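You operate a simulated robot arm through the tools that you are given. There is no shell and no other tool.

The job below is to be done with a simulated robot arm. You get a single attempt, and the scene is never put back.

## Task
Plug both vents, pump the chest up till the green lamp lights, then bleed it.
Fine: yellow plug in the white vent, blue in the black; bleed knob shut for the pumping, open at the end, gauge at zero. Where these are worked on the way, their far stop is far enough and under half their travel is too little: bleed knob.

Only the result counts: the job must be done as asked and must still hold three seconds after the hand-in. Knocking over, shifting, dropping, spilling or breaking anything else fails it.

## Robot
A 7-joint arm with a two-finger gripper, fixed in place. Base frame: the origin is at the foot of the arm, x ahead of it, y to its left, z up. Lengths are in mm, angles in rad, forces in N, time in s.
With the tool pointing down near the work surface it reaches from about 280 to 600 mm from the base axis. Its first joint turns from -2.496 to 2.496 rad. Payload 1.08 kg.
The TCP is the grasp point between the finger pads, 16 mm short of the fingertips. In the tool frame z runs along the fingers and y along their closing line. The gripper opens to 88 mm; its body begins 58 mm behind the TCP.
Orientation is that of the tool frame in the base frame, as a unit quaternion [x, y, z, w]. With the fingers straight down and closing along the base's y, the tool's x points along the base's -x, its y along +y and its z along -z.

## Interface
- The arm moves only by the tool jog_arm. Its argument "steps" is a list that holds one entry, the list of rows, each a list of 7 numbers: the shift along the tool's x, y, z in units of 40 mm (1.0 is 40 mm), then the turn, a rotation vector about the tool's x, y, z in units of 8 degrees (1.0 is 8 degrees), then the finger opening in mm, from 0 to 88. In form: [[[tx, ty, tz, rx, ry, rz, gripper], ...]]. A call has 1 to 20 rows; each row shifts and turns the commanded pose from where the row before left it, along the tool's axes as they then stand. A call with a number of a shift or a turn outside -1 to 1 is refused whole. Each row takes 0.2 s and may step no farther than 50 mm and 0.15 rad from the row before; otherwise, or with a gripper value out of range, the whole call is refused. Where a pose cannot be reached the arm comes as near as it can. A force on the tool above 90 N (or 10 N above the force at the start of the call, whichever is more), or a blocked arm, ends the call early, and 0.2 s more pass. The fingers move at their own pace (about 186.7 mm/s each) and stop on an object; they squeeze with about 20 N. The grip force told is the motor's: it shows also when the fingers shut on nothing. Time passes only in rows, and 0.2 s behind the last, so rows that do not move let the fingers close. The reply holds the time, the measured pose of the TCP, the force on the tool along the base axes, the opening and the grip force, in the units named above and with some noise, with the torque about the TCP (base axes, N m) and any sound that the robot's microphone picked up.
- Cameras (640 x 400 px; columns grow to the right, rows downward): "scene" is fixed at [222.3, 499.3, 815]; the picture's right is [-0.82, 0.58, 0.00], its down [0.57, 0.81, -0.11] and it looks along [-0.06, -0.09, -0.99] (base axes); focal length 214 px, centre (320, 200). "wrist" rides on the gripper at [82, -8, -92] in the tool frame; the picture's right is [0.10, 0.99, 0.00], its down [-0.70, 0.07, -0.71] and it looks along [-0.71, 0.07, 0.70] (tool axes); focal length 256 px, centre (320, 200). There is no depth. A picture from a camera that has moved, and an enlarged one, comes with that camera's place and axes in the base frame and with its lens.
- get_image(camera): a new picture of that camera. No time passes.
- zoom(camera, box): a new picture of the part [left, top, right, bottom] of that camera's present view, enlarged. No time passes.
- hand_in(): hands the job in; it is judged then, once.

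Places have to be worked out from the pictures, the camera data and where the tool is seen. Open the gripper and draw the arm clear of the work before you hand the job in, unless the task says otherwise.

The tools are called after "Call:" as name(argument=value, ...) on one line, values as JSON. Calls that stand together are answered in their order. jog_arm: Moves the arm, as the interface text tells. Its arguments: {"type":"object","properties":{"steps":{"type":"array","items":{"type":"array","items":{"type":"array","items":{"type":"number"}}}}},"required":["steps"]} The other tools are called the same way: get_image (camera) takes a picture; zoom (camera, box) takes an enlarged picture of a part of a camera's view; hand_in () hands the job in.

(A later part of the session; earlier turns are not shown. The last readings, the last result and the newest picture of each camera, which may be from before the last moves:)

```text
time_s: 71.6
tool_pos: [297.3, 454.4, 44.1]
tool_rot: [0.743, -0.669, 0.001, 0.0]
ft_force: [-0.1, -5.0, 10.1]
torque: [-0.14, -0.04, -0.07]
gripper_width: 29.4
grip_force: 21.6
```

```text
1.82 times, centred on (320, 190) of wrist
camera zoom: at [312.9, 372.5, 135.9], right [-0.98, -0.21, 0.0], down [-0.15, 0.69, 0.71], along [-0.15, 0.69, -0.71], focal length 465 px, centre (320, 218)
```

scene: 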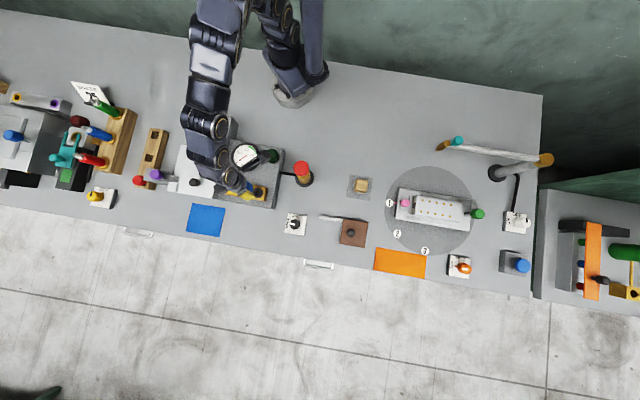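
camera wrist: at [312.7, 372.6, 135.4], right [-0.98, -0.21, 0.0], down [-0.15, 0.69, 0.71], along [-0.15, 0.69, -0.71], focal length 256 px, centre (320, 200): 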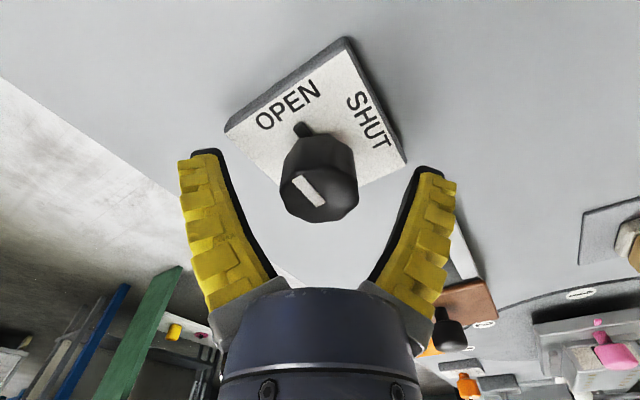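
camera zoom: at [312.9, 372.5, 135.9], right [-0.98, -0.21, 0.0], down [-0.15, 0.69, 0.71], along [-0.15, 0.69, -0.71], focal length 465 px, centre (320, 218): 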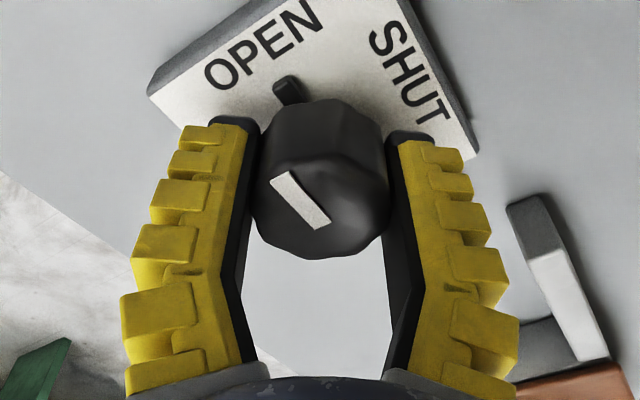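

Gripped (29 mm, 21 N). I turn clockwise (toward SHUT), first by 48°, and check.

Call:
jog_arm(steps=[[[0, 0, 0, 0, 0, 0.5, 0], [0, 0, 0, 0, 0, 1, 0], [0, 0, 0, 0, 0, 1, 0], [0, 0, 0, 0, 0, 1, 0], [0, 0, 0, 0, 0, 1, 0], [0, 0, 0, 0, 0, 1, 0], [0, 0, 0, 0, 0, 0.5, 0], [0, 0, 0, 0, 0, 0, 0]]])

Call:
get_image(camera="wrist")

```text
time_s: 73.4
tool_pos: [297.9, 451.6, 44.7]
tool_rot: [-0.406, 0.914, -0.002, 0.0]
ft_force: [6.9, -7.3, 14.8]
torque: [-0.01, -0.07, -0.02]
gripper_width: 28.5
grip_force: 21.9
```

```text
taken
camera wrist: at [247.6, 386.0, 135.3], right [-0.81, 0.59, 0.0], down [0.42, 0.57, 0.71], along [0.42, 0.57, -0.71], focal length 256 px, centre (320, 200)
```

wrist: 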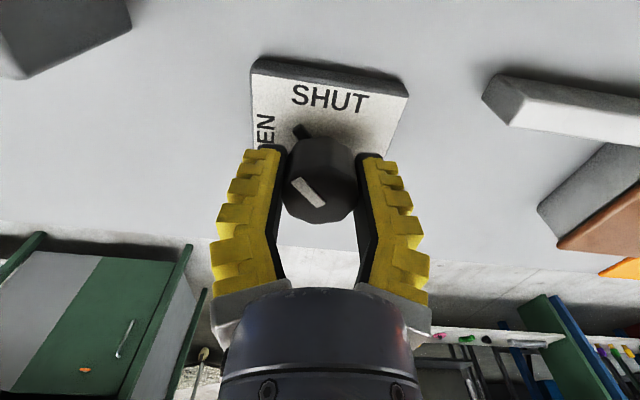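

The knob turns with the hand (48° done). I continue by 42° to the SHUT stop.

Call:
jog_arm(steps=[[[0, 0, 0, 0, 0, 0.5, 0], [0, 0, 0, 0, 0, 1, 0], [0, 0, 0, 0, 0, 1, 0], [0, 0, 0, 0, 0, 1, 0], [0, 0, 0, 0, 0, 1, 0], [0, 0, 0, 0, 0, 0.75, 0], [0, 0, 0, 0, 0, 0, 0]]])

Call:
get_image(camera="wrist")

```text
time_s: 75.0
tool_pos: [297.4, 453.4, 43.3]
tool_rot: [-0.052, 0.999, 0.0, 0.001]
ft_force: [19.6, 4.3, -4.2]
torque: [-0.03, -0.09, 0.0]
gripper_width: 28.5
grip_force: 21.5
```

```text
taken
camera wrist: at [215.1, 435.0, 134.9], right [-0.2, 0.98, 0.0], down [0.69, 0.14, 0.71], along [0.7, 0.14, -0.7], focal length 256 px, centre (320, 200)
```

wrist: 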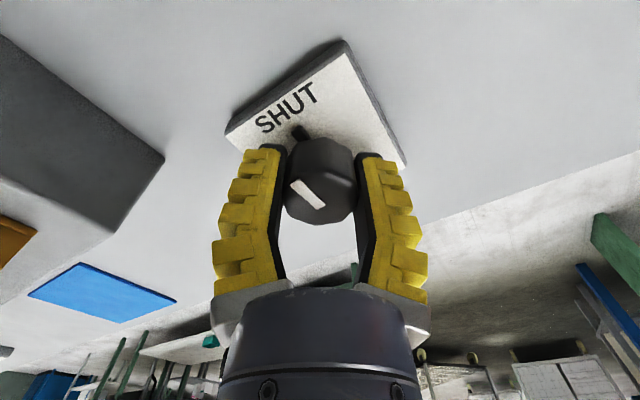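

The pointer and tab now face SHUT. I turn 5° more to make sure it is on its stop.

Call:
jog_arm(steps=[[[0, 0, 0, 0, 0, 0.35, 0], [0, 0, 0, 0, 0, 0.3, 0], [0, 0, 0, 0, 0, 0, 0]]])

Call:
zoom(camera="wrist", box=[200, 20, 440, 240])

```text
time_s: 75.8
tool_pos: [296.2, 453.0, 43.8]
tool_rot: [-0.007, 1.0, -0.001, 0.002]
ft_force: [16.2, 3.3, -4.5]
torque: [-0.07, -0.21, 0.07]
gripper_width: 28.4
grip_force: 21.5
```

```text
1.82 times, centred on (320, 130) of wrist
camera zoom: at [213.6, 442.3, 135.1], right [-0.12, 0.99, 0.0], down [0.7, 0.08, 0.71], along [0.71, 0.08, -0.7], focal length 465 px, centre (320, 327)
```

zoom: 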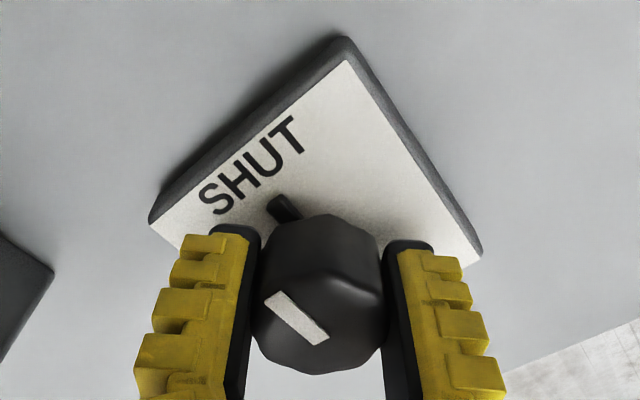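

A reaction torque of 0.07 N·m appeared and the knob lagged slightly: it is at the stop. I release it and rise to look.

Call:
jog_arm(steps=[[[0, 0, 0, 0, 0, 0, 50], [0, 0, 0, 0, 0, 0, 70], [0, 0, 0, 0, 0, 0, 70], [0, 0, -0.5, 0, 0, 0, 70], [0, 0, -0.8, 0, 0, 0, 70], [0, 0, -0.8, 0, 0, 0, 70], [0, 0, 0, 0, 0, 0, 70]]])

Call:
zoom(camera="wrist", box=[240, 30, 400, 150])

Call:
zoom(camera="scene", box=[190, 130, 350, 250])

```text
time_s: 77.4
tool_pos: [297.3, 454.2, 127.9]
tool_rot: [-0.006, 1.0, -0.001, 0.0]
ft_force: [-0.6, 0.5, 0.3]
torque: [0.04, 0.01, 0.03]
gripper_width: 72.9
grip_force: 1.8
```

```text
3.33 times, centred on (320, 90) of wrist
camera zoom: at [215.1, 443.3, 219.2], right [-0.12, 0.99, 0.0], down [0.7, 0.08, 0.71], along [0.7, 0.08, -0.7], focal length 853 px, centre (320, 567)
```

zoom: 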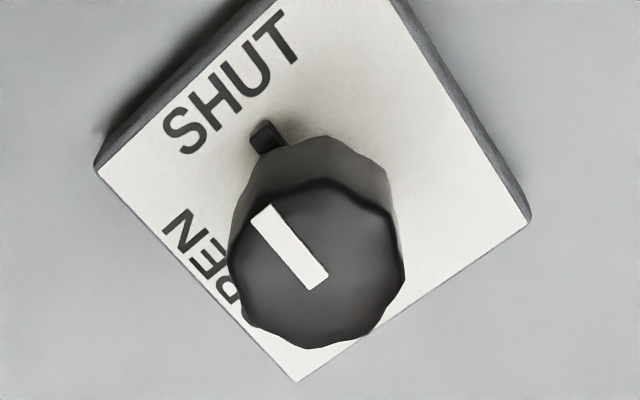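

```text
3.33 times, centred on (270, 190) of scene
camera zoom: at [222.3, 499.3, 815.0], right [-0.82, 0.58, 0.0], down [0.57, 0.81, -0.11], along [-0.06, -0.09, -0.99], focal length 715 px, centre (487, 233)
```

zoom: 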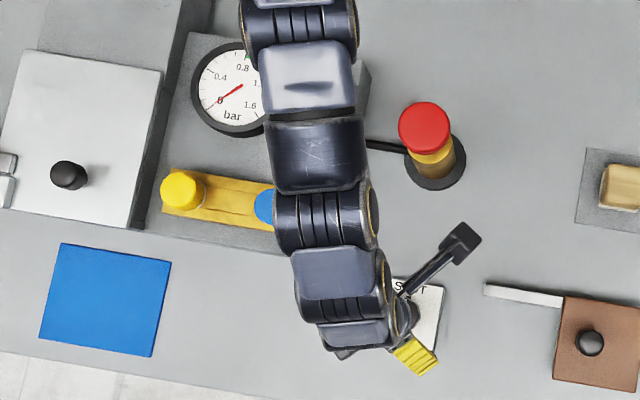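

The knob is at SHUT and both plugs are in place. Now I go to the pump (red knob near (171,326)): rise, turn the hand outward and hover above it.

Call:
jog_arm(steps=[[[0, 0, -0.9, 0, 0, 0, 40], [0, 0, -0.9, 0, 0, 0, 40], [0, 0, -0.9, 0, 0, -1, 40], [0, 0, -0.9, 0, 0, -1, 40], [0, 0, 0, 0, 0, -1, 40], [0, 0, 0, 0, 0, -1, 40], [0, 0, 0, 0, 0, -1, 40], [0, 0, 0, 0, 0, -1, 40], [0, 0, 0, 0, 0, -1, 40], [0, 0, 0, 0, 0, -1, 40], [0.856, 0.274, 0, 0, 0, 0, 40], [0.856, 0.274, 0, 0, 0, 0, 40], [0.856, 0.274, 0, 0, 0, 0, 40], [0.856, 0.274, 0, 0, 0, 0, 40], [0.856, 0.274, 0, 0, 0, 0, 40], [0, 0, 0, 0, 0, 0, 40]]])

Call:
get_image(camera="wrist")

Call:
get_image(camera="scene")

```text
time_s: 81.0
tool_pos: [174.6, 308.8, 223.8]
tool_rot: [-0.516, 0.854, -0.006, -0.075]
ft_force: [0.9, -0.4, 0.0]
torque: [0.02, -0.05, 0.01]
gripper_width: 45.2
grip_force: 3.4
stopped in row 16: the arm was blocked; the commanded pose is now the measured one
```

```text
taken
camera wrist: at [155.5, 241.3, 325.1], right [-0.92, 0.38, 0.08], down [0.34, 0.71, 0.61], along [0.17, 0.59, -0.79], focal length 256 px, centre (320, 200)
```

wrist: 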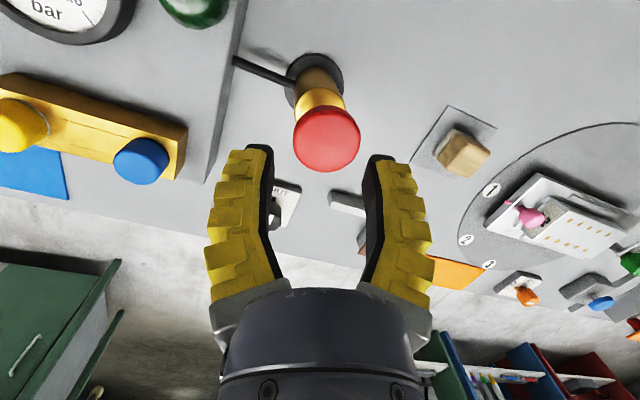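

```text
taken
```

scene: 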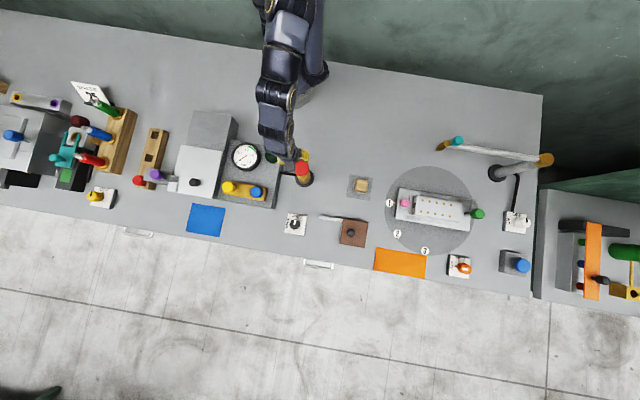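

The arm was blocked during the last part and now stands tilted at (175,309,224). I zoom in on the scene to see what is near the arm.

Call:
zoom(camera="scene", box=[220, 0, 360, 220])

Call:
zoom(camera="wrist", box=[230, 40, 430, 190])

```text
1.82 times, centred on (290, 110) of scene
camera zoom: at [222.3, 499.3, 815.0], right [-0.82, 0.58, 0.0], down [0.57, 0.81, -0.11], along [-0.06, -0.09, -0.99], focal length 390 px, centre (374, 364)
```

zoom: 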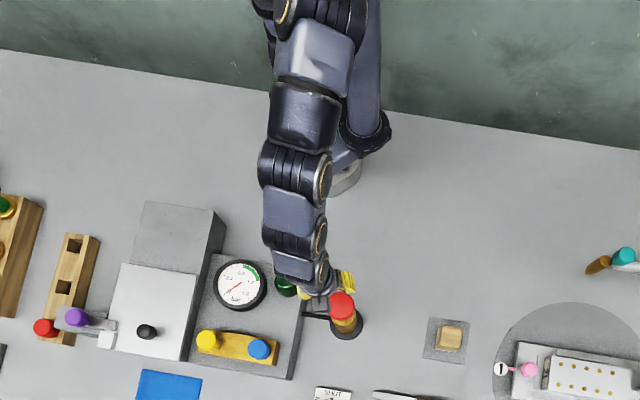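

```text
2.67 times, centred on (330, 115) of wrist
camera zoom: at [155.5, 241.3, 325.1], right [-0.92, 0.38, 0.08], down [0.34, 0.71, 0.61], along [0.17, 0.59, -0.79], focal length 683 px, centre (293, 427)
```

zoom: 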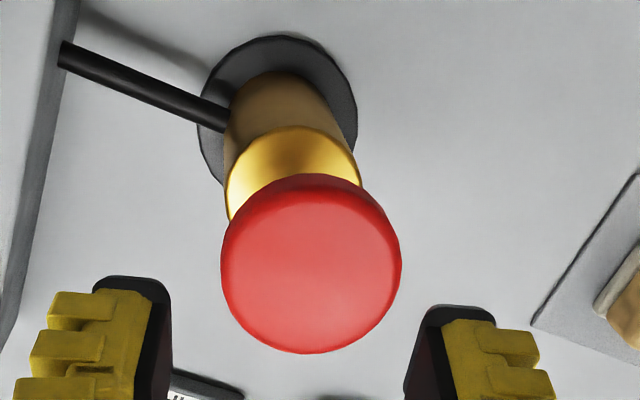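

The hand camera probably met the folded forearm with the hand facing outward. I retreat outward and up, remove the tilt, and then turn the hand so that the camera is at the side.

Call:
jog_arm(steps=[[[-0.78, 0.02, -0.443, 0, 0, 0, 40], [-0.78, 0.02, -0.443, 0, 0, 0, 40], [-0.78, 0.02, -0.443, 0.24, -0.48, 0, 40], [0, 0, 0, 0.24, -0.48, 0, 40], [0, 0, 0, 0, 0, 0, 40]]])

Call:
get_image(camera="scene")

```text
time_s: 82.2
tool_pos: [220.3, 399.0, 266.3]
tool_rot: [-0.519, 0.855, -0.001, 0.003]
ft_force: [0.7, 0.3, -0.1]
torque: [0.03, -0.01, 0.01]
gripper_width: 44.6
grip_force: 3.4
```

```text
taken
```

scene: 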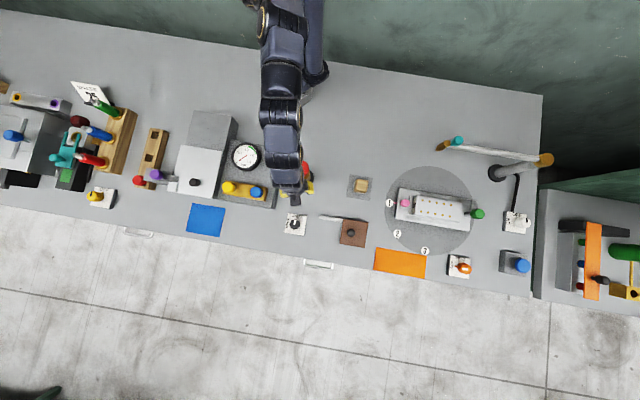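

Now vertical at (220,399,266). I turn the hand 64° (camera to the side) and approach the pump from outside.

Call:
jog_arm(steps=[[[0, 0, 0, 0, 0, 1, 40], [0, 0, 0, 0, 0, 1, 40], [0, 0, 0, 0, 0, 1, 40], [0, 0, 0, 0, 0, 1, 40], [0, 0, 0, 0, 0, 1, 40], [0, 0, 0, 0, 0, 1, 40], [0, 0, 0, 0, 0, 1, 40], [0, 0, 0, 0, 0, 1, 40], [0.36, -0.62, 0.3, 0, 0, 0, 40], [0.36, -0.62, 0.3, 0, 0, 0, 40], [0, 0, 0, 0, 0, 0, 40]]])

Call:
get_image(camera="wrist")

Call:
zoom(camera="scene", box=[220, 60, 380, 240])

```text
time_s: 84.6
tool_pos: [190.8, 347.9, 236.9]
tool_rot: [0.014, 1.0, -0.003, -0.002]
ft_force: [0.7, 0.3, 0.3]
torque: [-0.01, -0.04, -0.01]
gripper_width: 44.5
grip_force: 3.6
```

```text
taken
camera wrist: at [108.6, 341.6, 329.0], right [-0.07, 1.0, 0.0], down [0.71, 0.05, 0.71], along [0.71, 0.05, -0.71], focal length 256 px, centre (320, 200)
```

wrist: 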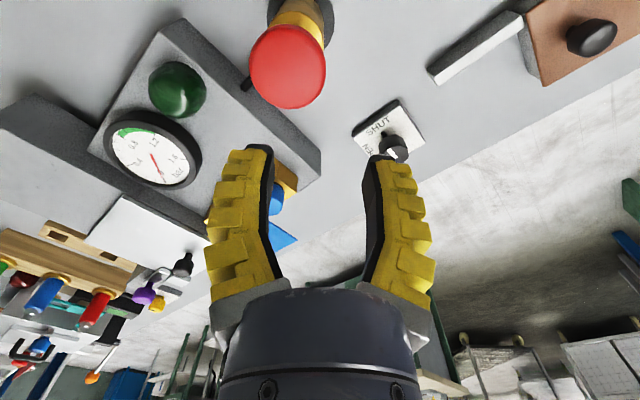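

```text
2.22 times, centred on (300, 150) of scene
camera zoom: at [222.3, 499.3, 815.0], right [-0.82, 0.58, 0.0], down [0.57, 0.81, -0.11], along [-0.06, -0.09, -0.99], focal length 477 px, centre (364, 311)
```

zoom: 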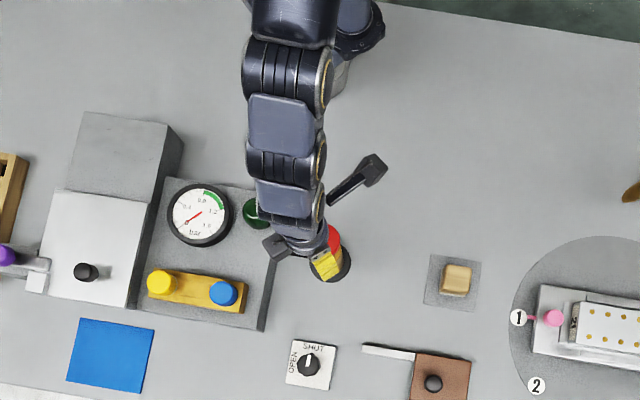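

This pose works, and the gauge and lamp are in the wrist view as well. I move above the pump head to locate it precisely.

Call:
jog_arm(steps=[[[0.242, -0.294, 0, 0, 0, 0, 80], [0.242, -0.294, 0, 0, 0, 0, 80], [0, 0, 0, 0, 0, 0, 80]]])

Call:
get_image(camera="wrist")

Call:
zoom(camera="wrist", box=[220, 0, 400, 130])

```text
time_s: 85.6
tool_pos: [170.8, 313.8, 206.6]
tool_rot: [0.033, 0.998, -0.033, -0.038]
ft_force: [0.3, -1.0, 0.5]
torque: [0.02, -0.02, -0.02]
gripper_width: 81.6
grip_force: 0.6
stopped in row 3: the arm was blocked; the commanded pose is now the measured one
```

```text
taken
camera wrist: at [96.9, 316.1, 304.3], right [-0.04, 1.0, -0.06], down [0.76, 0.07, 0.65], along [0.65, -0.02, -0.76], focal length 256 px, centre (320, 200)
```

wrist: 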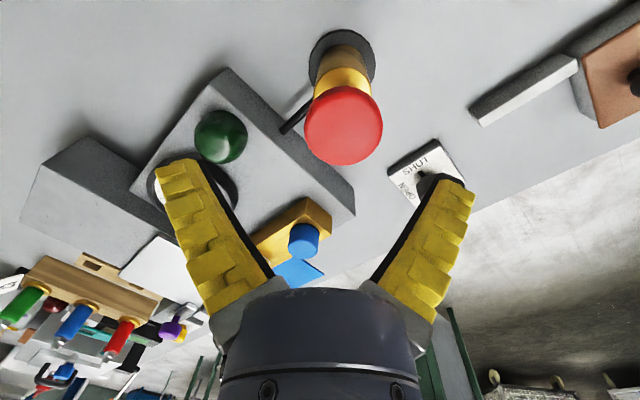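

```text
3.08 times, centred on (310, 65) of wrist
camera zoom: at [96.9, 316.1, 304.3], right [-0.04, 1.0, -0.06], down [0.76, 0.07, 0.65], along [0.65, -0.02, -0.76], focal length 788 px, centre (351, 615)
```

zoom: 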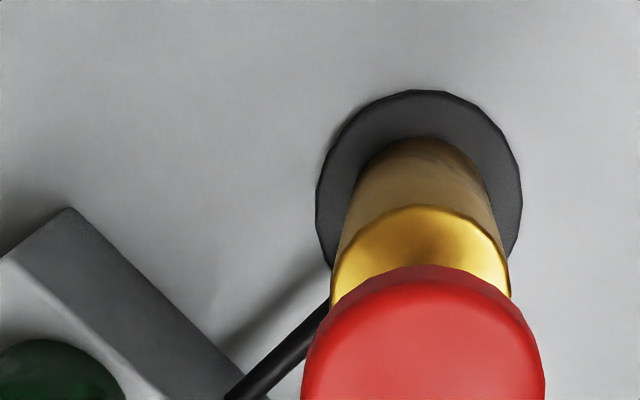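

The arm blocks when it has to fold at this height and radius; lower down it should be less folded. I retreat outward, level the hand, and then come in lower with the fingers wide open.

Call:
jog_arm(steps=[[[-0.2, 0.457, -0.147, 0, 0, 0, 80], [-0.2, 0.457, -0.147, 0, 0, 0, 80], [0, 0, 0, -0.245, -0.264, 0, 80], [0, 0, 0, -0.245, -0.264, 0, 80], [0, 0, 0, 0, 0, 0, 80]]])

Call:
get_image(camera="wrist")

```text
time_s: 86.8
tool_pos: [189.6, 351.1, 216.9]
tool_rot: [0.028, 1.0, 0.0, 0.002]
ft_force: [-0.6, -0.6, 0.5]
torque: [0.02, 0.0, 0.0]
gripper_width: 81.2
grip_force: 1.2
```

```text
taken
camera wrist: at [106.1, 346.4, 306.8], right [-0.04, 1.0, 0.0], down [0.7, 0.03, 0.71], along [0.71, 0.03, -0.7], focal length 256 px, centre (320, 200)
```

wrist: 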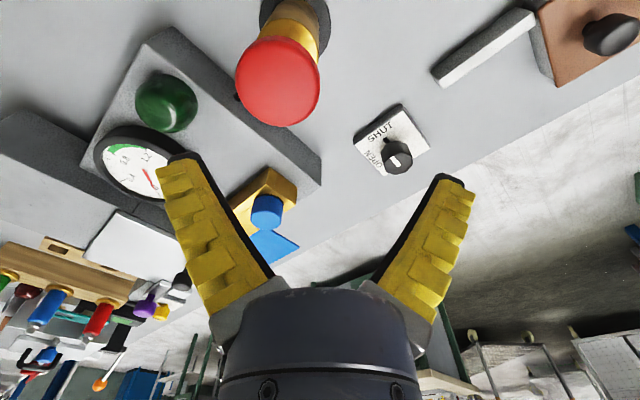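

Level again at (189,350,215). I lower to z≈172 here, where the open fingertips still clear the pump head.

Call:
jog_arm(steps=[[[0, 0, 0.55, 0, 0, 0, 84], [0, 0, 0.525, 0, 0, 0, 84], [0, 0, 0, 0, 0, 0, 84]]])

Call:
get_image(camera="wrist")

Call:
zoom(camera="wrist", box=[200, 20, 380, 160])

```text
time_s: 87.6
tool_pos: [190.9, 350.6, 172.4]
tool_rot: [0.029, 1.0, 0.0, 0.004]
ft_force: [-0.1, 0.2, -0.4]
torque: [0.0, 0.0, 0.0]
gripper_width: 84.7
grip_force: 0.6
```

```text
taken
camera wrist: at [107.0, 345.5, 262.8], right [-0.04, 1.0, 0.0], down [0.7, 0.03, 0.71], along [0.71, 0.03, -0.7], focal length 256 px, centre (320, 200)
```

wrist: 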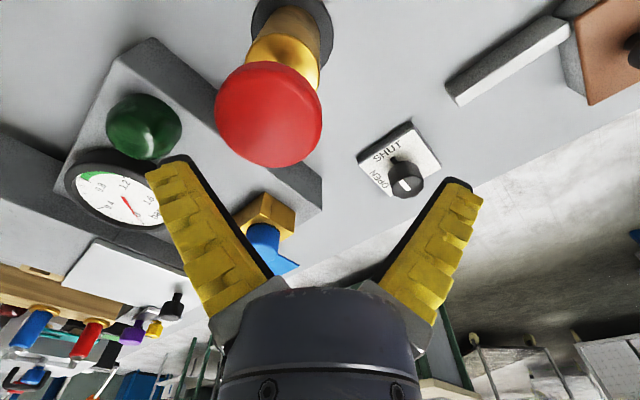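

```text
2.86 times, centred on (290, 90) of wrist
camera zoom: at [107.0, 345.5, 262.8], right [-0.04, 1.0, 0.0], down [0.7, 0.03, 0.71], along [0.71, 0.03, -0.7], focal length 731 px, centre (406, 514)
```

zoom: 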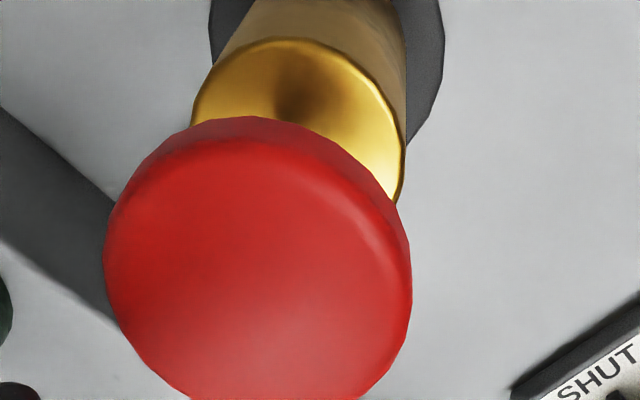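

The head is about 48 mm wide, top near z≈156, axis near (166.5,324.5). I slide inward above it in three small steps and watch for blocking.

Call:
jog_arm(steps=[[[0.178, -0.214, 0, 0, 0, 0, 84], [0.178, -0.214, 0, 0, 0, 0, 84], [0, 0, 0, 0, 0, 0, 84]]])

```text
time_s: 88.4
tool_pos: [175.2, 333.7, 172.5]
tool_rot: [0.03, 1.0, 0.0, 0.003]
ft_force: [-0.2, 0.0, 0.1]
torque: [-0.03, -0.02, 0.0]
gripper_width: 85.2
grip_force: 0.5
```

It moves freely at this height. I continue the last step to the pump axis and look.

Call:
jog_arm(steps=[[[0.178, -0.214, 0, 0, 0, 0, 84], [0, 0, 0, 0, 0, 0, 84]]])

Call:
get_image(camera="wrist")

```text
time_s: 89.0
tool_pos: [167.6, 326.3, 172.4]
tool_rot: [0.027, 1.0, 0.0, 0.002]
ft_force: [0.7, 0.4, -0.5]
torque: [-0.01, 0.0, 0.0]
gripper_width: 84.7
grip_force: 0.4
```

```text
taken
camera wrist: at [84.8, 321.3, 262.8], right [-0.04, 1.0, 0.0], down [0.7, 0.03, 0.71], along [0.71, 0.03, -0.7], focal length 256 px, centre (320, 200)
```

wrist: 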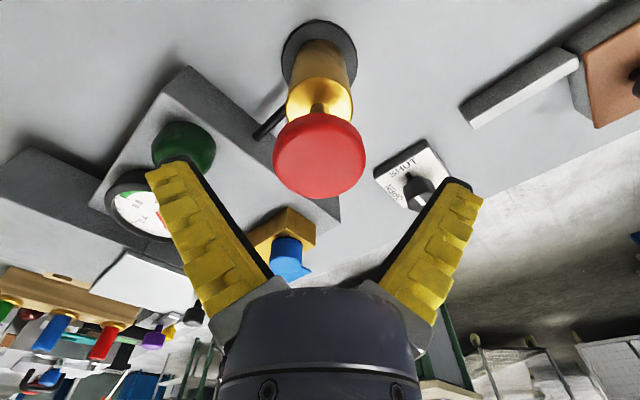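

The pump head is under the hand: a red cap on a thin rod above the brass barrel. I lower to z≈150 so that the pads come beside the head.

Call:
jog_arm(steps=[[[0, 0, 0.3, 0, 0, 0, 84], [0, 0, 0.25, 0, 0, 0, 84], [0, 0, 0, 0, 0, 0, 84]]])

Call:
get_image(camera="wrist")

Call:
zoom(camera="wrist", box=[220, 80, 420, 240])

```text
time_s: 89.8
tool_pos: [169.1, 327.1, 149.3]
tool_rot: [0.029, 1.0, 0.0, 0.003]
ft_force: [0.2, 0.4, -0.4]
torque: [-0.03, 0.0, -0.01]
gripper_width: 84.7
grip_force: 0.7
```

```text
taken
camera wrist: at [85.5, 321.9, 240.9], right [-0.04, 1.0, 0.0], down [0.7, 0.03, 0.71], along [0.71, 0.03, -0.7], focal length 256 px, centre (320, 200)
```

wrist: 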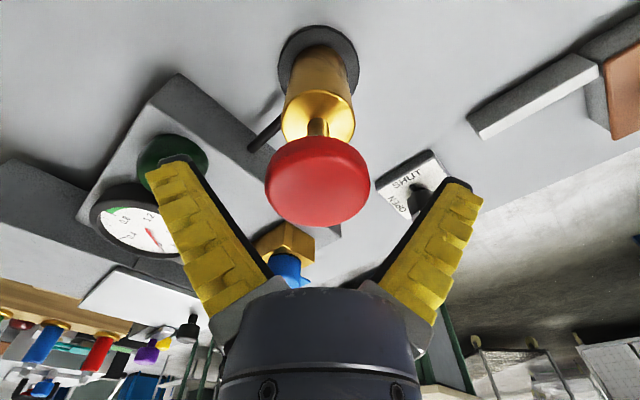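

```text
2.50 times, centred on (320, 160) of wrist
camera zoom: at [85.5, 321.9, 240.9], right [-0.04, 1.0, 0.0], down [0.7, 0.03, 0.71], along [0.71, 0.03, -0.7], focal length 640 px, centre (320, 300)
```

zoom: 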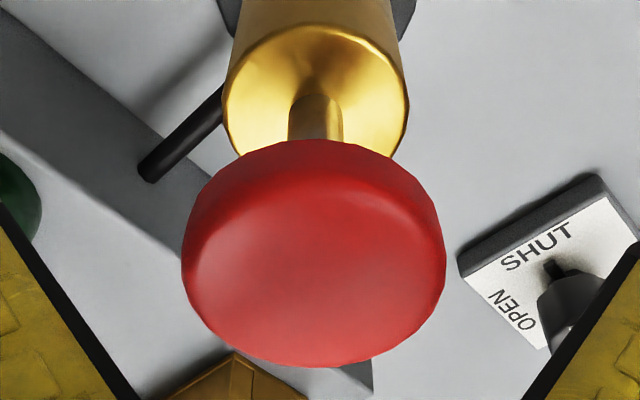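

The head spans about z 142–156 at (164.5,324.2). I shift 3 mm inward and close on it.

Call:
jog_arm(steps=[[[0.075, -0.028, 0, 0, 0, 0, 84], [0, 0, 0, 0, 0, 0, 30], [0, 0, 0, 0, 0, 0, 0], [0, 0, 0, 0, 0, 0, 0]]])

Call:
get_image(camera="wrist")

```text
time_s: 90.8
tool_pos: [164.9, 326.5, 149.2]
tool_rot: [0.028, 1.0, 0.0, 0.003]
ft_force: [0.7, -2.6, -2.6]
torque: [0.02, -0.04, 0.06]
gripper_width: 45.4
grip_force: 21.6
```

```text
taken
camera wrist: at [82.1, 321.1, 241.0], right [-0.04, 1.0, 0.0], down [0.7, 0.03, 0.71], along [0.71, 0.03, -0.7], focal length 256 px, centre (320, 200)
```

wrist: 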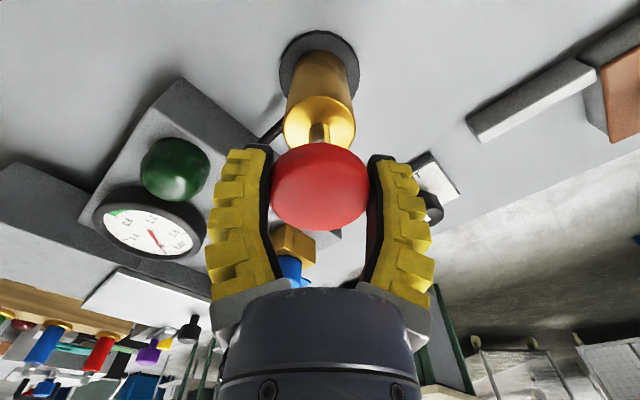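

Gripped on the head (45 mm, 21 N); the gauge and the dark lamp are in view. I push down 12 mm in small steps to feel the pump.

Call:
jog_arm(steps=[[[0, 0, 0.1, 0, 0, 0, 0], [0, 0, 0.1, 0, 0, 0, 0], [0, 0, 0.1, 0, 0, 0, 0], [0, 0, 0, 0, 0, 0, 0]]])

Call:
get_image(camera="wrist")

```text
time_s: 91.8
tool_pos: [165.9, 325.3, 139.1]
tool_rot: [0.029, 1.0, 0.0, 0.004]
ft_force: [13.9, -7.5, 3.4]
torque: [-0.06, -0.01, 0.1]
gripper_width: 45.8
grip_force: 21.9
```

```text
taken
camera wrist: at [81.9, 321.1, 229.2], right [-0.04, 1.0, 0.0], down [0.7, 0.03, 0.71], along [0.71, 0.03, -0.7], focal length 256 px, centre (320, 200)
```

wrist: 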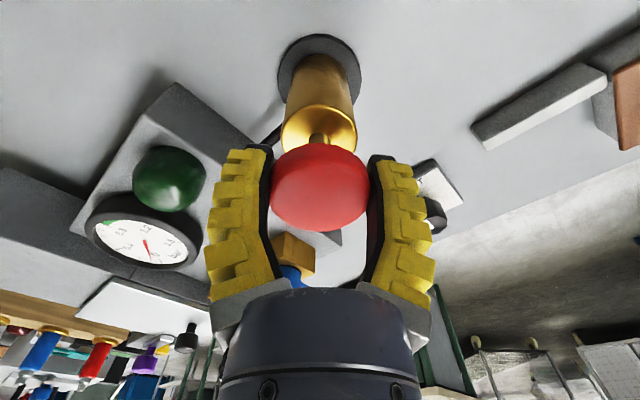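

The head goes down with the hand at only a few newtons. I relax the sideways force (1 mm shift) and push 24 mm further.

Call:
jog_arm(steps=[[[-0.03, -0.015, 0.1, 0, 0, 0, 0], [0, 0, 0.1, 0, 0, 0, 0], [0, 0, 0.1, 0, 0, 0, 0], [0, 0, 0.1, 0, 0, 0, 0], [0, 0, 0.1, 0, 0, 0, 0], [0, 0, 0.1, 0, 0, 0, 0], [0, 0, 0, 0, 0, 0, 0]]])

Call:
get_image(camera="wrist")

Call:
zoom(camera="scene", box=[210, 130, 320, 210])

```text
time_s: 93.4
tool_pos: [166.0, 325.7, 115.0]
tool_rot: [0.029, 1.0, 0.0, 0.004]
ft_force: [-11.9, 11.3, 7.3]
torque: [0.08, 0.01, 0.2]
gripper_width: 46.7
grip_force: 22.4
```

```text
taken
camera wrist: at [83.1, 320.7, 206.0], right [-0.05, 1.0, 0.0], down [0.7, 0.03, 0.71], along [0.71, 0.03, -0.7], focal length 256 px, centre (320, 200)
```

wrist: 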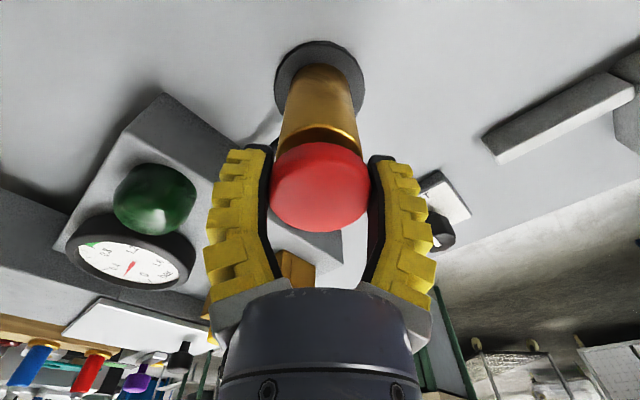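

```text
5.00 times, centred on (265, 170) of scene
camera zoom: at [222.3, 499.3, 815.0], right [-0.82, 0.58, 0.0], down [0.57, 0.81, -0.11], along [-0.06, -0.09, -0.99], focal length 1072 px, centre (595, 350)
```

zoom: 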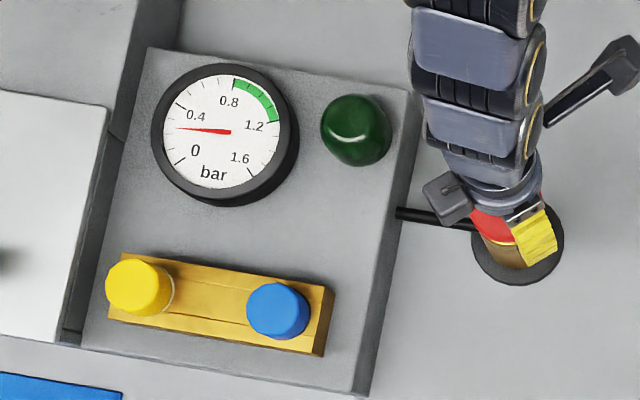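

The gauge has risen to about 0.25 bar after one stroke, so the vents are sealed and the bleed is shut. I pull the head up for the next stroke.

Call:
jog_arm(steps=[[[0.012, 0.008, -0.1, 0, 0, 0, 0], [0, 0, -0.15, 0, 0, 0, 0], [0, 0, -0.15, 0, 0, 0, 0], [0, 0, -0.15, 0, 0, 0, 0], [0, 0, -0.15, 0, 0, 0, 0], [0, 0, -0.15, 0, 0, 0, 0], [0, 0, 0, 0, 0, 0, 0]]])

Call:
get_image(camera="wrist")

Call:
zoom(camera="scene", box=[210, 130, 320, 210])

```text
time_s: 95.0
tool_pos: [167.2, 324.8, 149.5]
tool_rot: [0.03, 1.0, 0.003, 0.006]
ft_force: [14.5, 27.0, -2.2]
torque: [-0.03, -0.01, -0.13]
gripper_width: 45.9
grip_force: 22.1
```

```text
taken
camera wrist: at [82.7, 320.5, 239.6], right [-0.04, 1.0, 0.0], down [0.7, 0.03, 0.72], along [0.72, 0.03, -0.7], focal length 256 px, centre (320, 200)
```

wrist: 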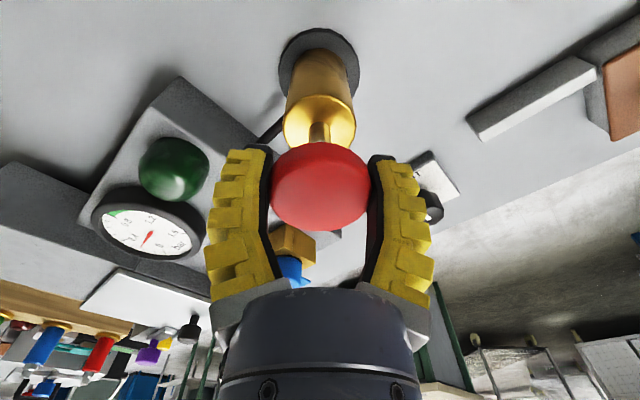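

```text
5.00 times, centred on (265, 170) of scene
camera zoom: at [222.3, 499.3, 815.0], right [-0.82, 0.58, 0.0], down [0.57, 0.81, -0.11], along [-0.06, -0.09, -0.99], focal length 1072 px, centre (595, 350)
```

zoom: 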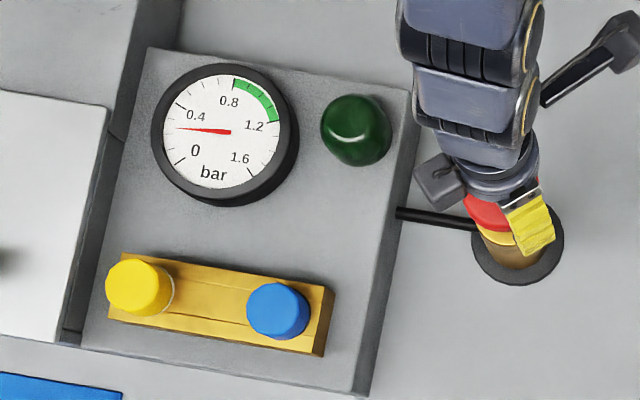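

The pressure holds at 0.25 bar. I push the second stroke down 36 mm.

Call:
jog_arm(steps=[[[0, 0, 0.15, 0, 0, 0, 0], [0, 0, 0.15, 0, 0, 0, 0], [0, 0, 0.15, 0, 0, 0, 0], [0, 0, 0.15, 0, 0, 0, 0], [0, 0, 0.15, 0, 0, 0, 0], [0, 0, 0.15, 0, 0, 0, 0], [0, 0, 0, 0, 0, 0, 0]]])

Call:
zoom(camera="scene", box=[210, 130, 320, 210])

```text
time_s: 96.6
tool_pos: [166.0, 324.9, 111.6]
tool_rot: [0.029, 1.0, 0.0, 0.004]
ft_force: [10.5, 21.7, 8.6]
torque: [0.14, -0.11, 0.01]
gripper_width: 46.1
grip_force: 22.0
```

```text
5.00 times, centred on (265, 170) of scene
camera zoom: at [222.3, 499.3, 815.0], right [-0.82, 0.58, 0.0], down [0.57, 0.81, -0.11], along [-0.06, -0.09, -0.99], focal length 1072 px, centre (595, 350)
```

zoom: 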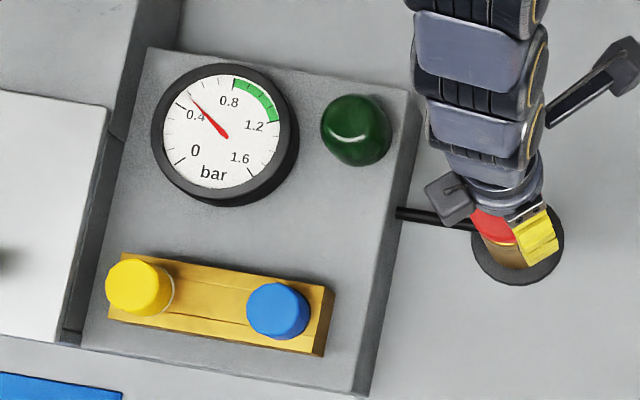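

Gauge ≈0.5 bar. I relax the side force with a sub-millimetre shift and pull up again for the third stroke.

Call:
jog_arm(steps=[[[-0.012, 0.02, -0.1, 0, 0, 0, 0], [0, 0, -0.15, 0, 0, 0, 0], [0, 0, -0.15, 0, 0, 0, 0], [0, 0, -0.15, 0, 0, 0, 0], [0, 0, -0.15, 0, 0, 0, 0], [0, 0, -0.15, 0, 0, 0, 0], [0, 0, 0, 0, 0, 0, 0]]])

Call:
jog_arm(steps=[[[0, 0, 0.15, 0, 0, 0, 0], [0, 0, 0.15, 0, 0, 0, 0], [0, 0, 0.15, 0, 0, 0, 0], [0, 0, 0.15, 0, 0, 0, 0], [0, 0, 0.15, 0, 0, 0, 0], [0, 0, 0.1, 0, 0, 0, 0], [0, 0, 0, 0, 0, 0, 0]]])

Call:
zoom(camera="scene", box=[210, 130, 320, 210])

```text
time_s: 98.2
tool_pos: [166.3, 325.5, 146.6]
tool_rot: [0.029, 1.0, 0.0, 0.003]
ft_force: [14.5, 9.2, 0.0]
torque: [0.13, -0.06, 0.0]
gripper_width: 45.8
grip_force: 22.1
```

```text
time_s: 99.8
tool_pos: [165.4, 325.7, 112.3]
tool_rot: [0.028, 1.0, -0.001, 0.002]
ft_force: [-11.2, 0.3, 7.7]
torque: [0.02, 0.03, 0.08]
gripper_width: 46.4
grip_force: 22.3
```

```text
5.00 times, centred on (265, 170) of scene
camera zoom: at [222.3, 499.3, 815.0], right [-0.82, 0.58, 0.0], down [0.57, 0.81, -0.11], along [-0.06, -0.09, -0.99], focal length 1072 px, centre (595, 350)
```

zoom: 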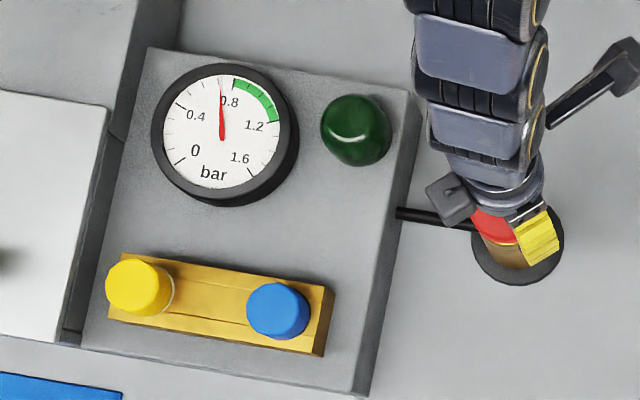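

Gauge ≈0.75 bar, lamp still dark. Next stroke: up fully, then down in two halves, checking the lamp.

Call:
jog_arm(steps=[[[0.006, 0, -0.1, 0, 0, 0, 0], [0, 0, -0.15, 0, 0, 0, 0], [0, 0, -0.15, 0, 0, 0, 0], [0, 0, -0.15, 0, 0, 0, 0], [0, 0, -0.15, 0, 0, 0, 0], [0, 0, -0.15, 0, 0, 0, 0], [0, 0, 0, 0, 0, 0, 0]]])

Call:
jog_arm(steps=[[[0, 0, 0.15, 0, 0, 0, 0], [0, 0, 0.15, 0, 0, 0, 0], [0, 0, 0.15, 0, 0, 0, 0], [0, 0, 0, 0, 0, 0, 0]]])

Call:
zoom(camera="scene", box=[210, 130, 320, 210])

```text
time_s: 101.4
tool_pos: [166.0, 325.3, 145.1]
tool_rot: [0.029, 1.0, 0.0, 0.003]
ft_force: [-6.2, -2.2, 0.4]
torque: [-0.02, -0.05, 0.03]
gripper_width: 46.1
grip_force: 22.1
```

```text
time_s: 102.4
tool_pos: [166.2, 325.5, 128.6]
tool_rot: [0.029, 1.0, 0.0, 0.004]
ft_force: [-1.8, -9.4, 5.3]
torque: [-0.04, -0.03, -0.01]
gripper_width: 45.9
grip_force: 21.7
```

```text
5.00 times, centred on (265, 170) of scene
camera zoom: at [222.3, 499.3, 815.0], right [-0.82, 0.58, 0.0], down [0.57, 0.81, -0.11], along [-0.06, -0.09, -0.99], focal length 1072 px, centre (595, 350)
```

zoom: 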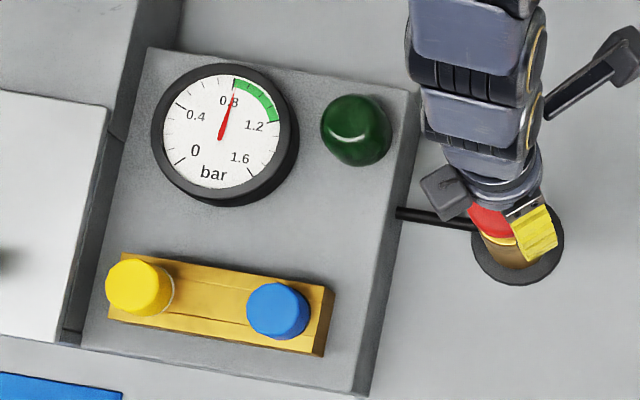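

The needle is at the edge of the green sector (~0.87). I continue the downstroke by 12 mm.

Call:
jog_arm(steps=[[[0, 0, 0.15, 0, 0, 0, 0], [0, 0, 0.15, 0, 0, 0, 0], [0, 0, 0, 0, 0, 0, 0]]])

Call:
zoom(camera="scene", box=[210, 130, 320, 210])

```text
time_s: 103.2
tool_pos: [164.9, 325.2, 116.7]
tool_rot: [0.029, 1.0, 0.0, 0.003]
ft_force: [10.8, -17.5, 6.8]
torque: [-0.09, 0.01, 0.1]
gripper_width: 46.4
grip_force: 21.8
```

```text
5.00 times, centred on (265, 170) of scene
camera zoom: at [222.3, 499.3, 815.0], right [-0.82, 0.58, 0.0], down [0.57, 0.81, -0.11], along [-0.06, -0.09, -0.99], focal length 1072 px, centre (595, 350)
```

zoom: 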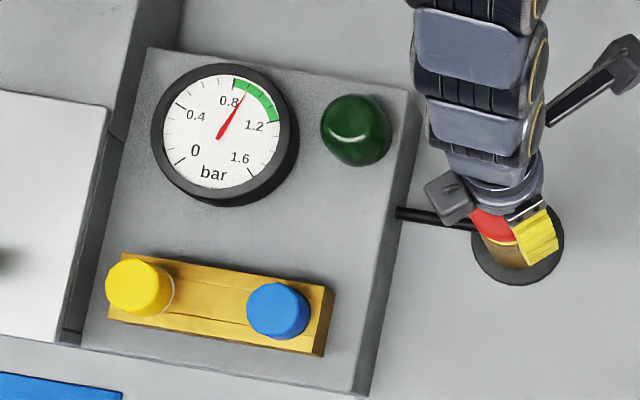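

The needle is inside the green sector (~0.95) but the lamp is still dark. I wait about one second and look again.

Call:
jog_arm(steps=[[[0, 0, 0, 0, 0, 0, 0], [0, 0, 0, 0, 0, 0, 0], [0, 0, 0, 0, 0, 0, 0], [0, 0, 0, 0, 0, 0, 0], [0, 0, 0, 0, 0, 0, 0]]])

Call:
zoom(camera="scene", box=[210, 130, 320, 210])

```text
time_s: 104.4
tool_pos: [166.3, 325.4, 116.1]
tool_rot: [0.029, 1.0, -0.001, 0.003]
ft_force: [13.1, -24.3, 6.1]
torque: [-0.12, -0.04, 0.18]
gripper_width: 46.7
grip_force: 21.8
```

```text
5.00 times, centred on (265, 170) of scene
camera zoom: at [222.3, 499.3, 815.0], right [-0.82, 0.58, 0.0], down [0.57, 0.81, -0.11], along [-0.06, -0.09, -0.99], focal length 1072 px, centre (595, 350)
```

zoom: 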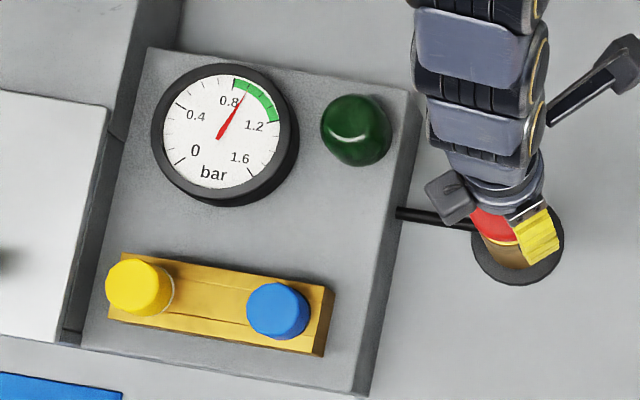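

Still dark at 0.95 bar. I relax the side force and push 6 mm further down.

Call:
jog_arm(steps=[[[-0.012, -0.02, 0.075, 0, 0, 0, 0], [0, 0, 0.075, 0, 0, 0, 0], [0, 0, 0, 0, 0, 0, 0], [0, 0, 0, 0, 0, 0, 0]]])

Call:
zoom(camera="scene", box=[210, 130, 320, 210])

```text
time_s: 105.4
tool_pos: [166.0, 326.2, 110.5]
tool_rot: [0.031, 1.0, 0.0, 0.002]
ft_force: [-8.0, -14.0, 10.6]
torque: [-0.16, -0.01, -0.09]
gripper_width: 47.4
grip_force: 22.0
```

```text
5.00 times, centred on (265, 170) of scene
camera zoom: at [222.3, 499.3, 815.0], right [-0.82, 0.58, 0.0], down [0.57, 0.81, -0.11], along [-0.06, -0.09, -0.99], focal length 1072 px, centre (595, 350)
```

zoom: 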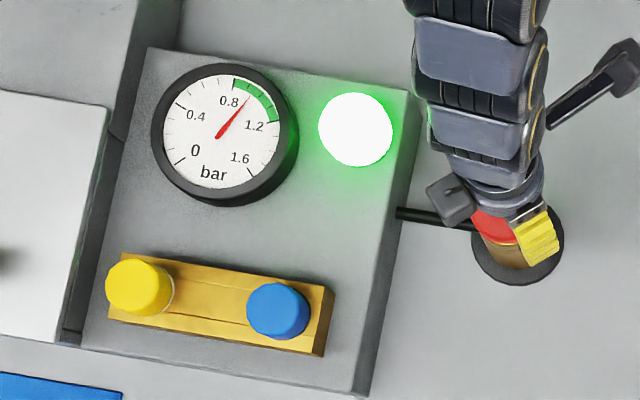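

The green lamp is lit at about 1.0 bar. I release the pump head and rise a little (staying low enough not to block).

Call:
jog_arm(steps=[[[0, 0, 0, 0, 0, 0, 60], [0, 0, 0, 0, 0, 0, 84], [0, 0, 0, 0, 0, 0, 84], [0, 0, -0.4, 0, 0, 0, 84], [0, 0, -0.5, 0, 0, 0, 84], [0, 0, -0.4, 0, 0, 0, 84], [0, 0, 0, 0, 0, 0, 84]]])

Call:
get_image(camera="wrist")

Call:
zoom(camera="scene", box=[210, 130, 320, 210])

```text
time_s: 107.0
tool_pos: [166.5, 325.5, 161.5]
tool_rot: [0.03, 1.0, 0.0, 0.003]
ft_force: [-0.6, -0.7, 0.6]
torque: [-0.04, 0.01, 0.0]
gripper_width: 84.9
grip_force: 0.6
```

```text
taken
camera wrist: at [83.4, 320.8, 253.5], right [-0.04, 1.0, 0.0], down [0.7, 0.03, 0.71], along [0.71, 0.03, -0.7], focal length 256 px, centre (320, 200)
```

wrist: 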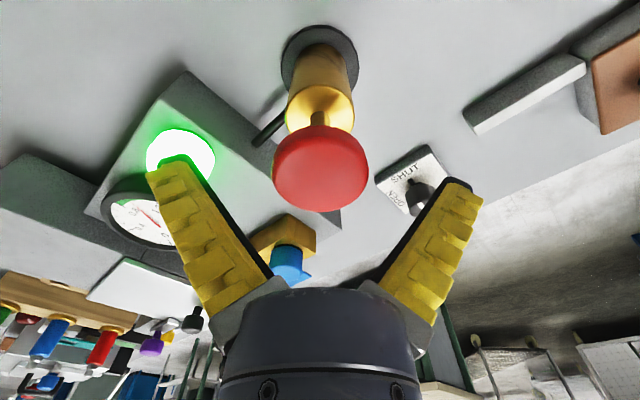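

```text
5.00 times, centred on (265, 170) of scene
camera zoom: at [222.3, 499.3, 815.0], right [-0.82, 0.58, 0.0], down [0.57, 0.81, -0.11], along [-0.06, -0.09, -0.99], focal length 1072 px, centre (595, 350)
```

zoom: 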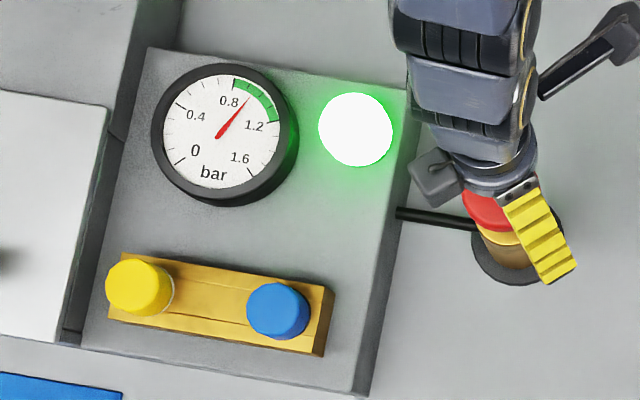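

The head has sprung back up by itself; the lamp stays lit. I rise 13 mm more so the open fingertips clear the head, then move outward toward the bleed knob.

Call:
jog_arm(steps=[[[0, 0, -0.3, 0, 0, 0, 84], [-0.2, 0.2, 0, 0, 0, 0, 84], [-0.38, 0.4, 0, 0, 0, 0, 84], [0, 0, 0, 0, 0, 0, 84]]])

```text
time_s: 108.0
tool_pos: [190.8, 347.7, 172.9]
tool_rot: [0.029, 1.0, 0.0, 0.003]
ft_force: [0.6, 0.8, 0.2]
torque: [0.0, 0.04, 0.03]
gripper_width: 85.1
grip_force: 0.6
```

Clear of the pump. I go on to hover above the bleed knob.

Call:
jog_arm(steps=[[[-0.62, 0.689, 0, 0, 0, 0, 70], [-0.62, 0.689, 0, 0, 0, 0, 70], [-0.62, 0.689, 0, 0, 0, 0, 70], [-0.62, 0.689, 0, 0, 0, 0, 70], [0, 0, 0.5, 0, 0, -0.9, 70], [0, 0, 0.5, 0, 0, 0, 70], [0, 0, 0, 0, 0, 0, 70]]])

Call:
get_image(camera="wrist")

Call:
zoom(camera="wrist", box=[240, 30, 400, 150])

```text
time_s: 109.6
tool_pos: [296.3, 451.5, 134.6]
tool_rot: [-0.033, 0.999, 0.0, 0.004]
ft_force: [-0.9, -0.7, -0.9]
torque: [0.0, -0.03, -0.01]
gripper_width: 73.0
grip_force: 1.8
```

```text
taken
camera wrist: at [214.8, 436.9, 226.0], right [-0.17, 0.99, 0.0], down [0.69, 0.12, 0.71], along [0.7, 0.12, -0.7], focal length 256 px, centre (320, 200)
```

wrist: 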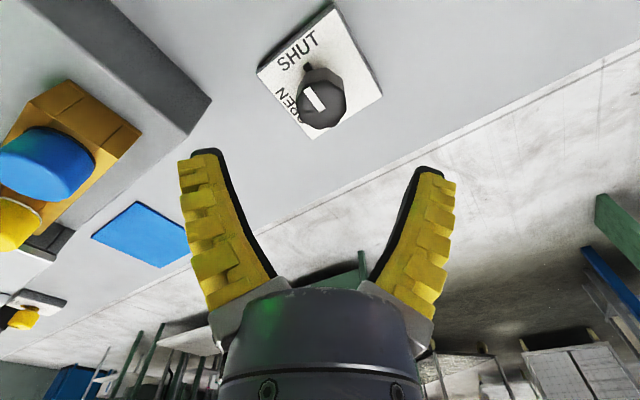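

```text
3.33 times, centred on (320, 90) of wrist
camera zoom: at [214.8, 436.9, 226.0], right [-0.17, 0.99, 0.0], down [0.69, 0.12, 0.71], along [0.7, 0.12, -0.7], focal length 853 px, centre (320, 567)
```

zoom: 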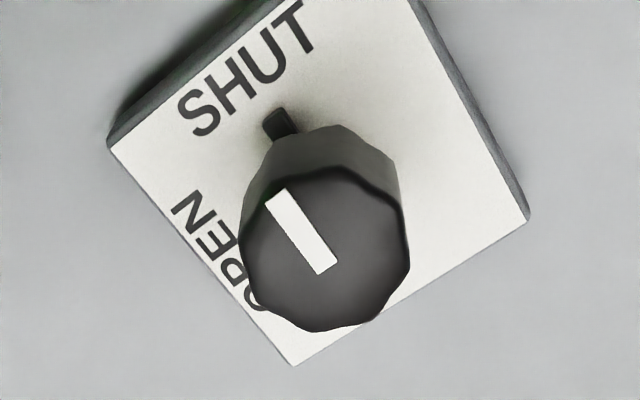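

The knob is right below, at SHUT. I descend around it to z≈43.5.

Call:
jog_arm(steps=[[[0.018, 0.022, 0.6, 0, 0, 0, 70], [0, 0, 0.6, 0, 0, 0, 70], [0, 0, 0.5, 0, 0, 0, 70], [0, 0, 0.4, 0, 0, 0, 70], [0, 0, 0.14, 0, 0, 0, 70], [0, 0, 0, 0, 0, 0, 70]]])

Call:
get_image(camera="wrist")

```text
time_s: 111.0
tool_pos: [295.8, 453.6, 45.0]
tool_rot: [-0.034, 0.999, 0.0, 0.003]
ft_force: [-0.7, 0.2, 0.4]
torque: [-0.02, 0.0, 0.03]
gripper_width: 72.9
grip_force: 1.7
```

```text
taken
camera wrist: at [214.1, 438.0, 136.1], right [-0.17, 0.99, 0.0], down [0.69, 0.12, 0.71], along [0.7, 0.12, -0.7], focal length 256 px, centre (320, 200)
```

wrist: 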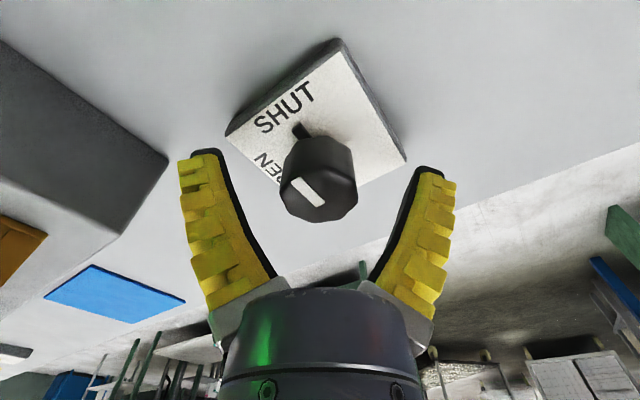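

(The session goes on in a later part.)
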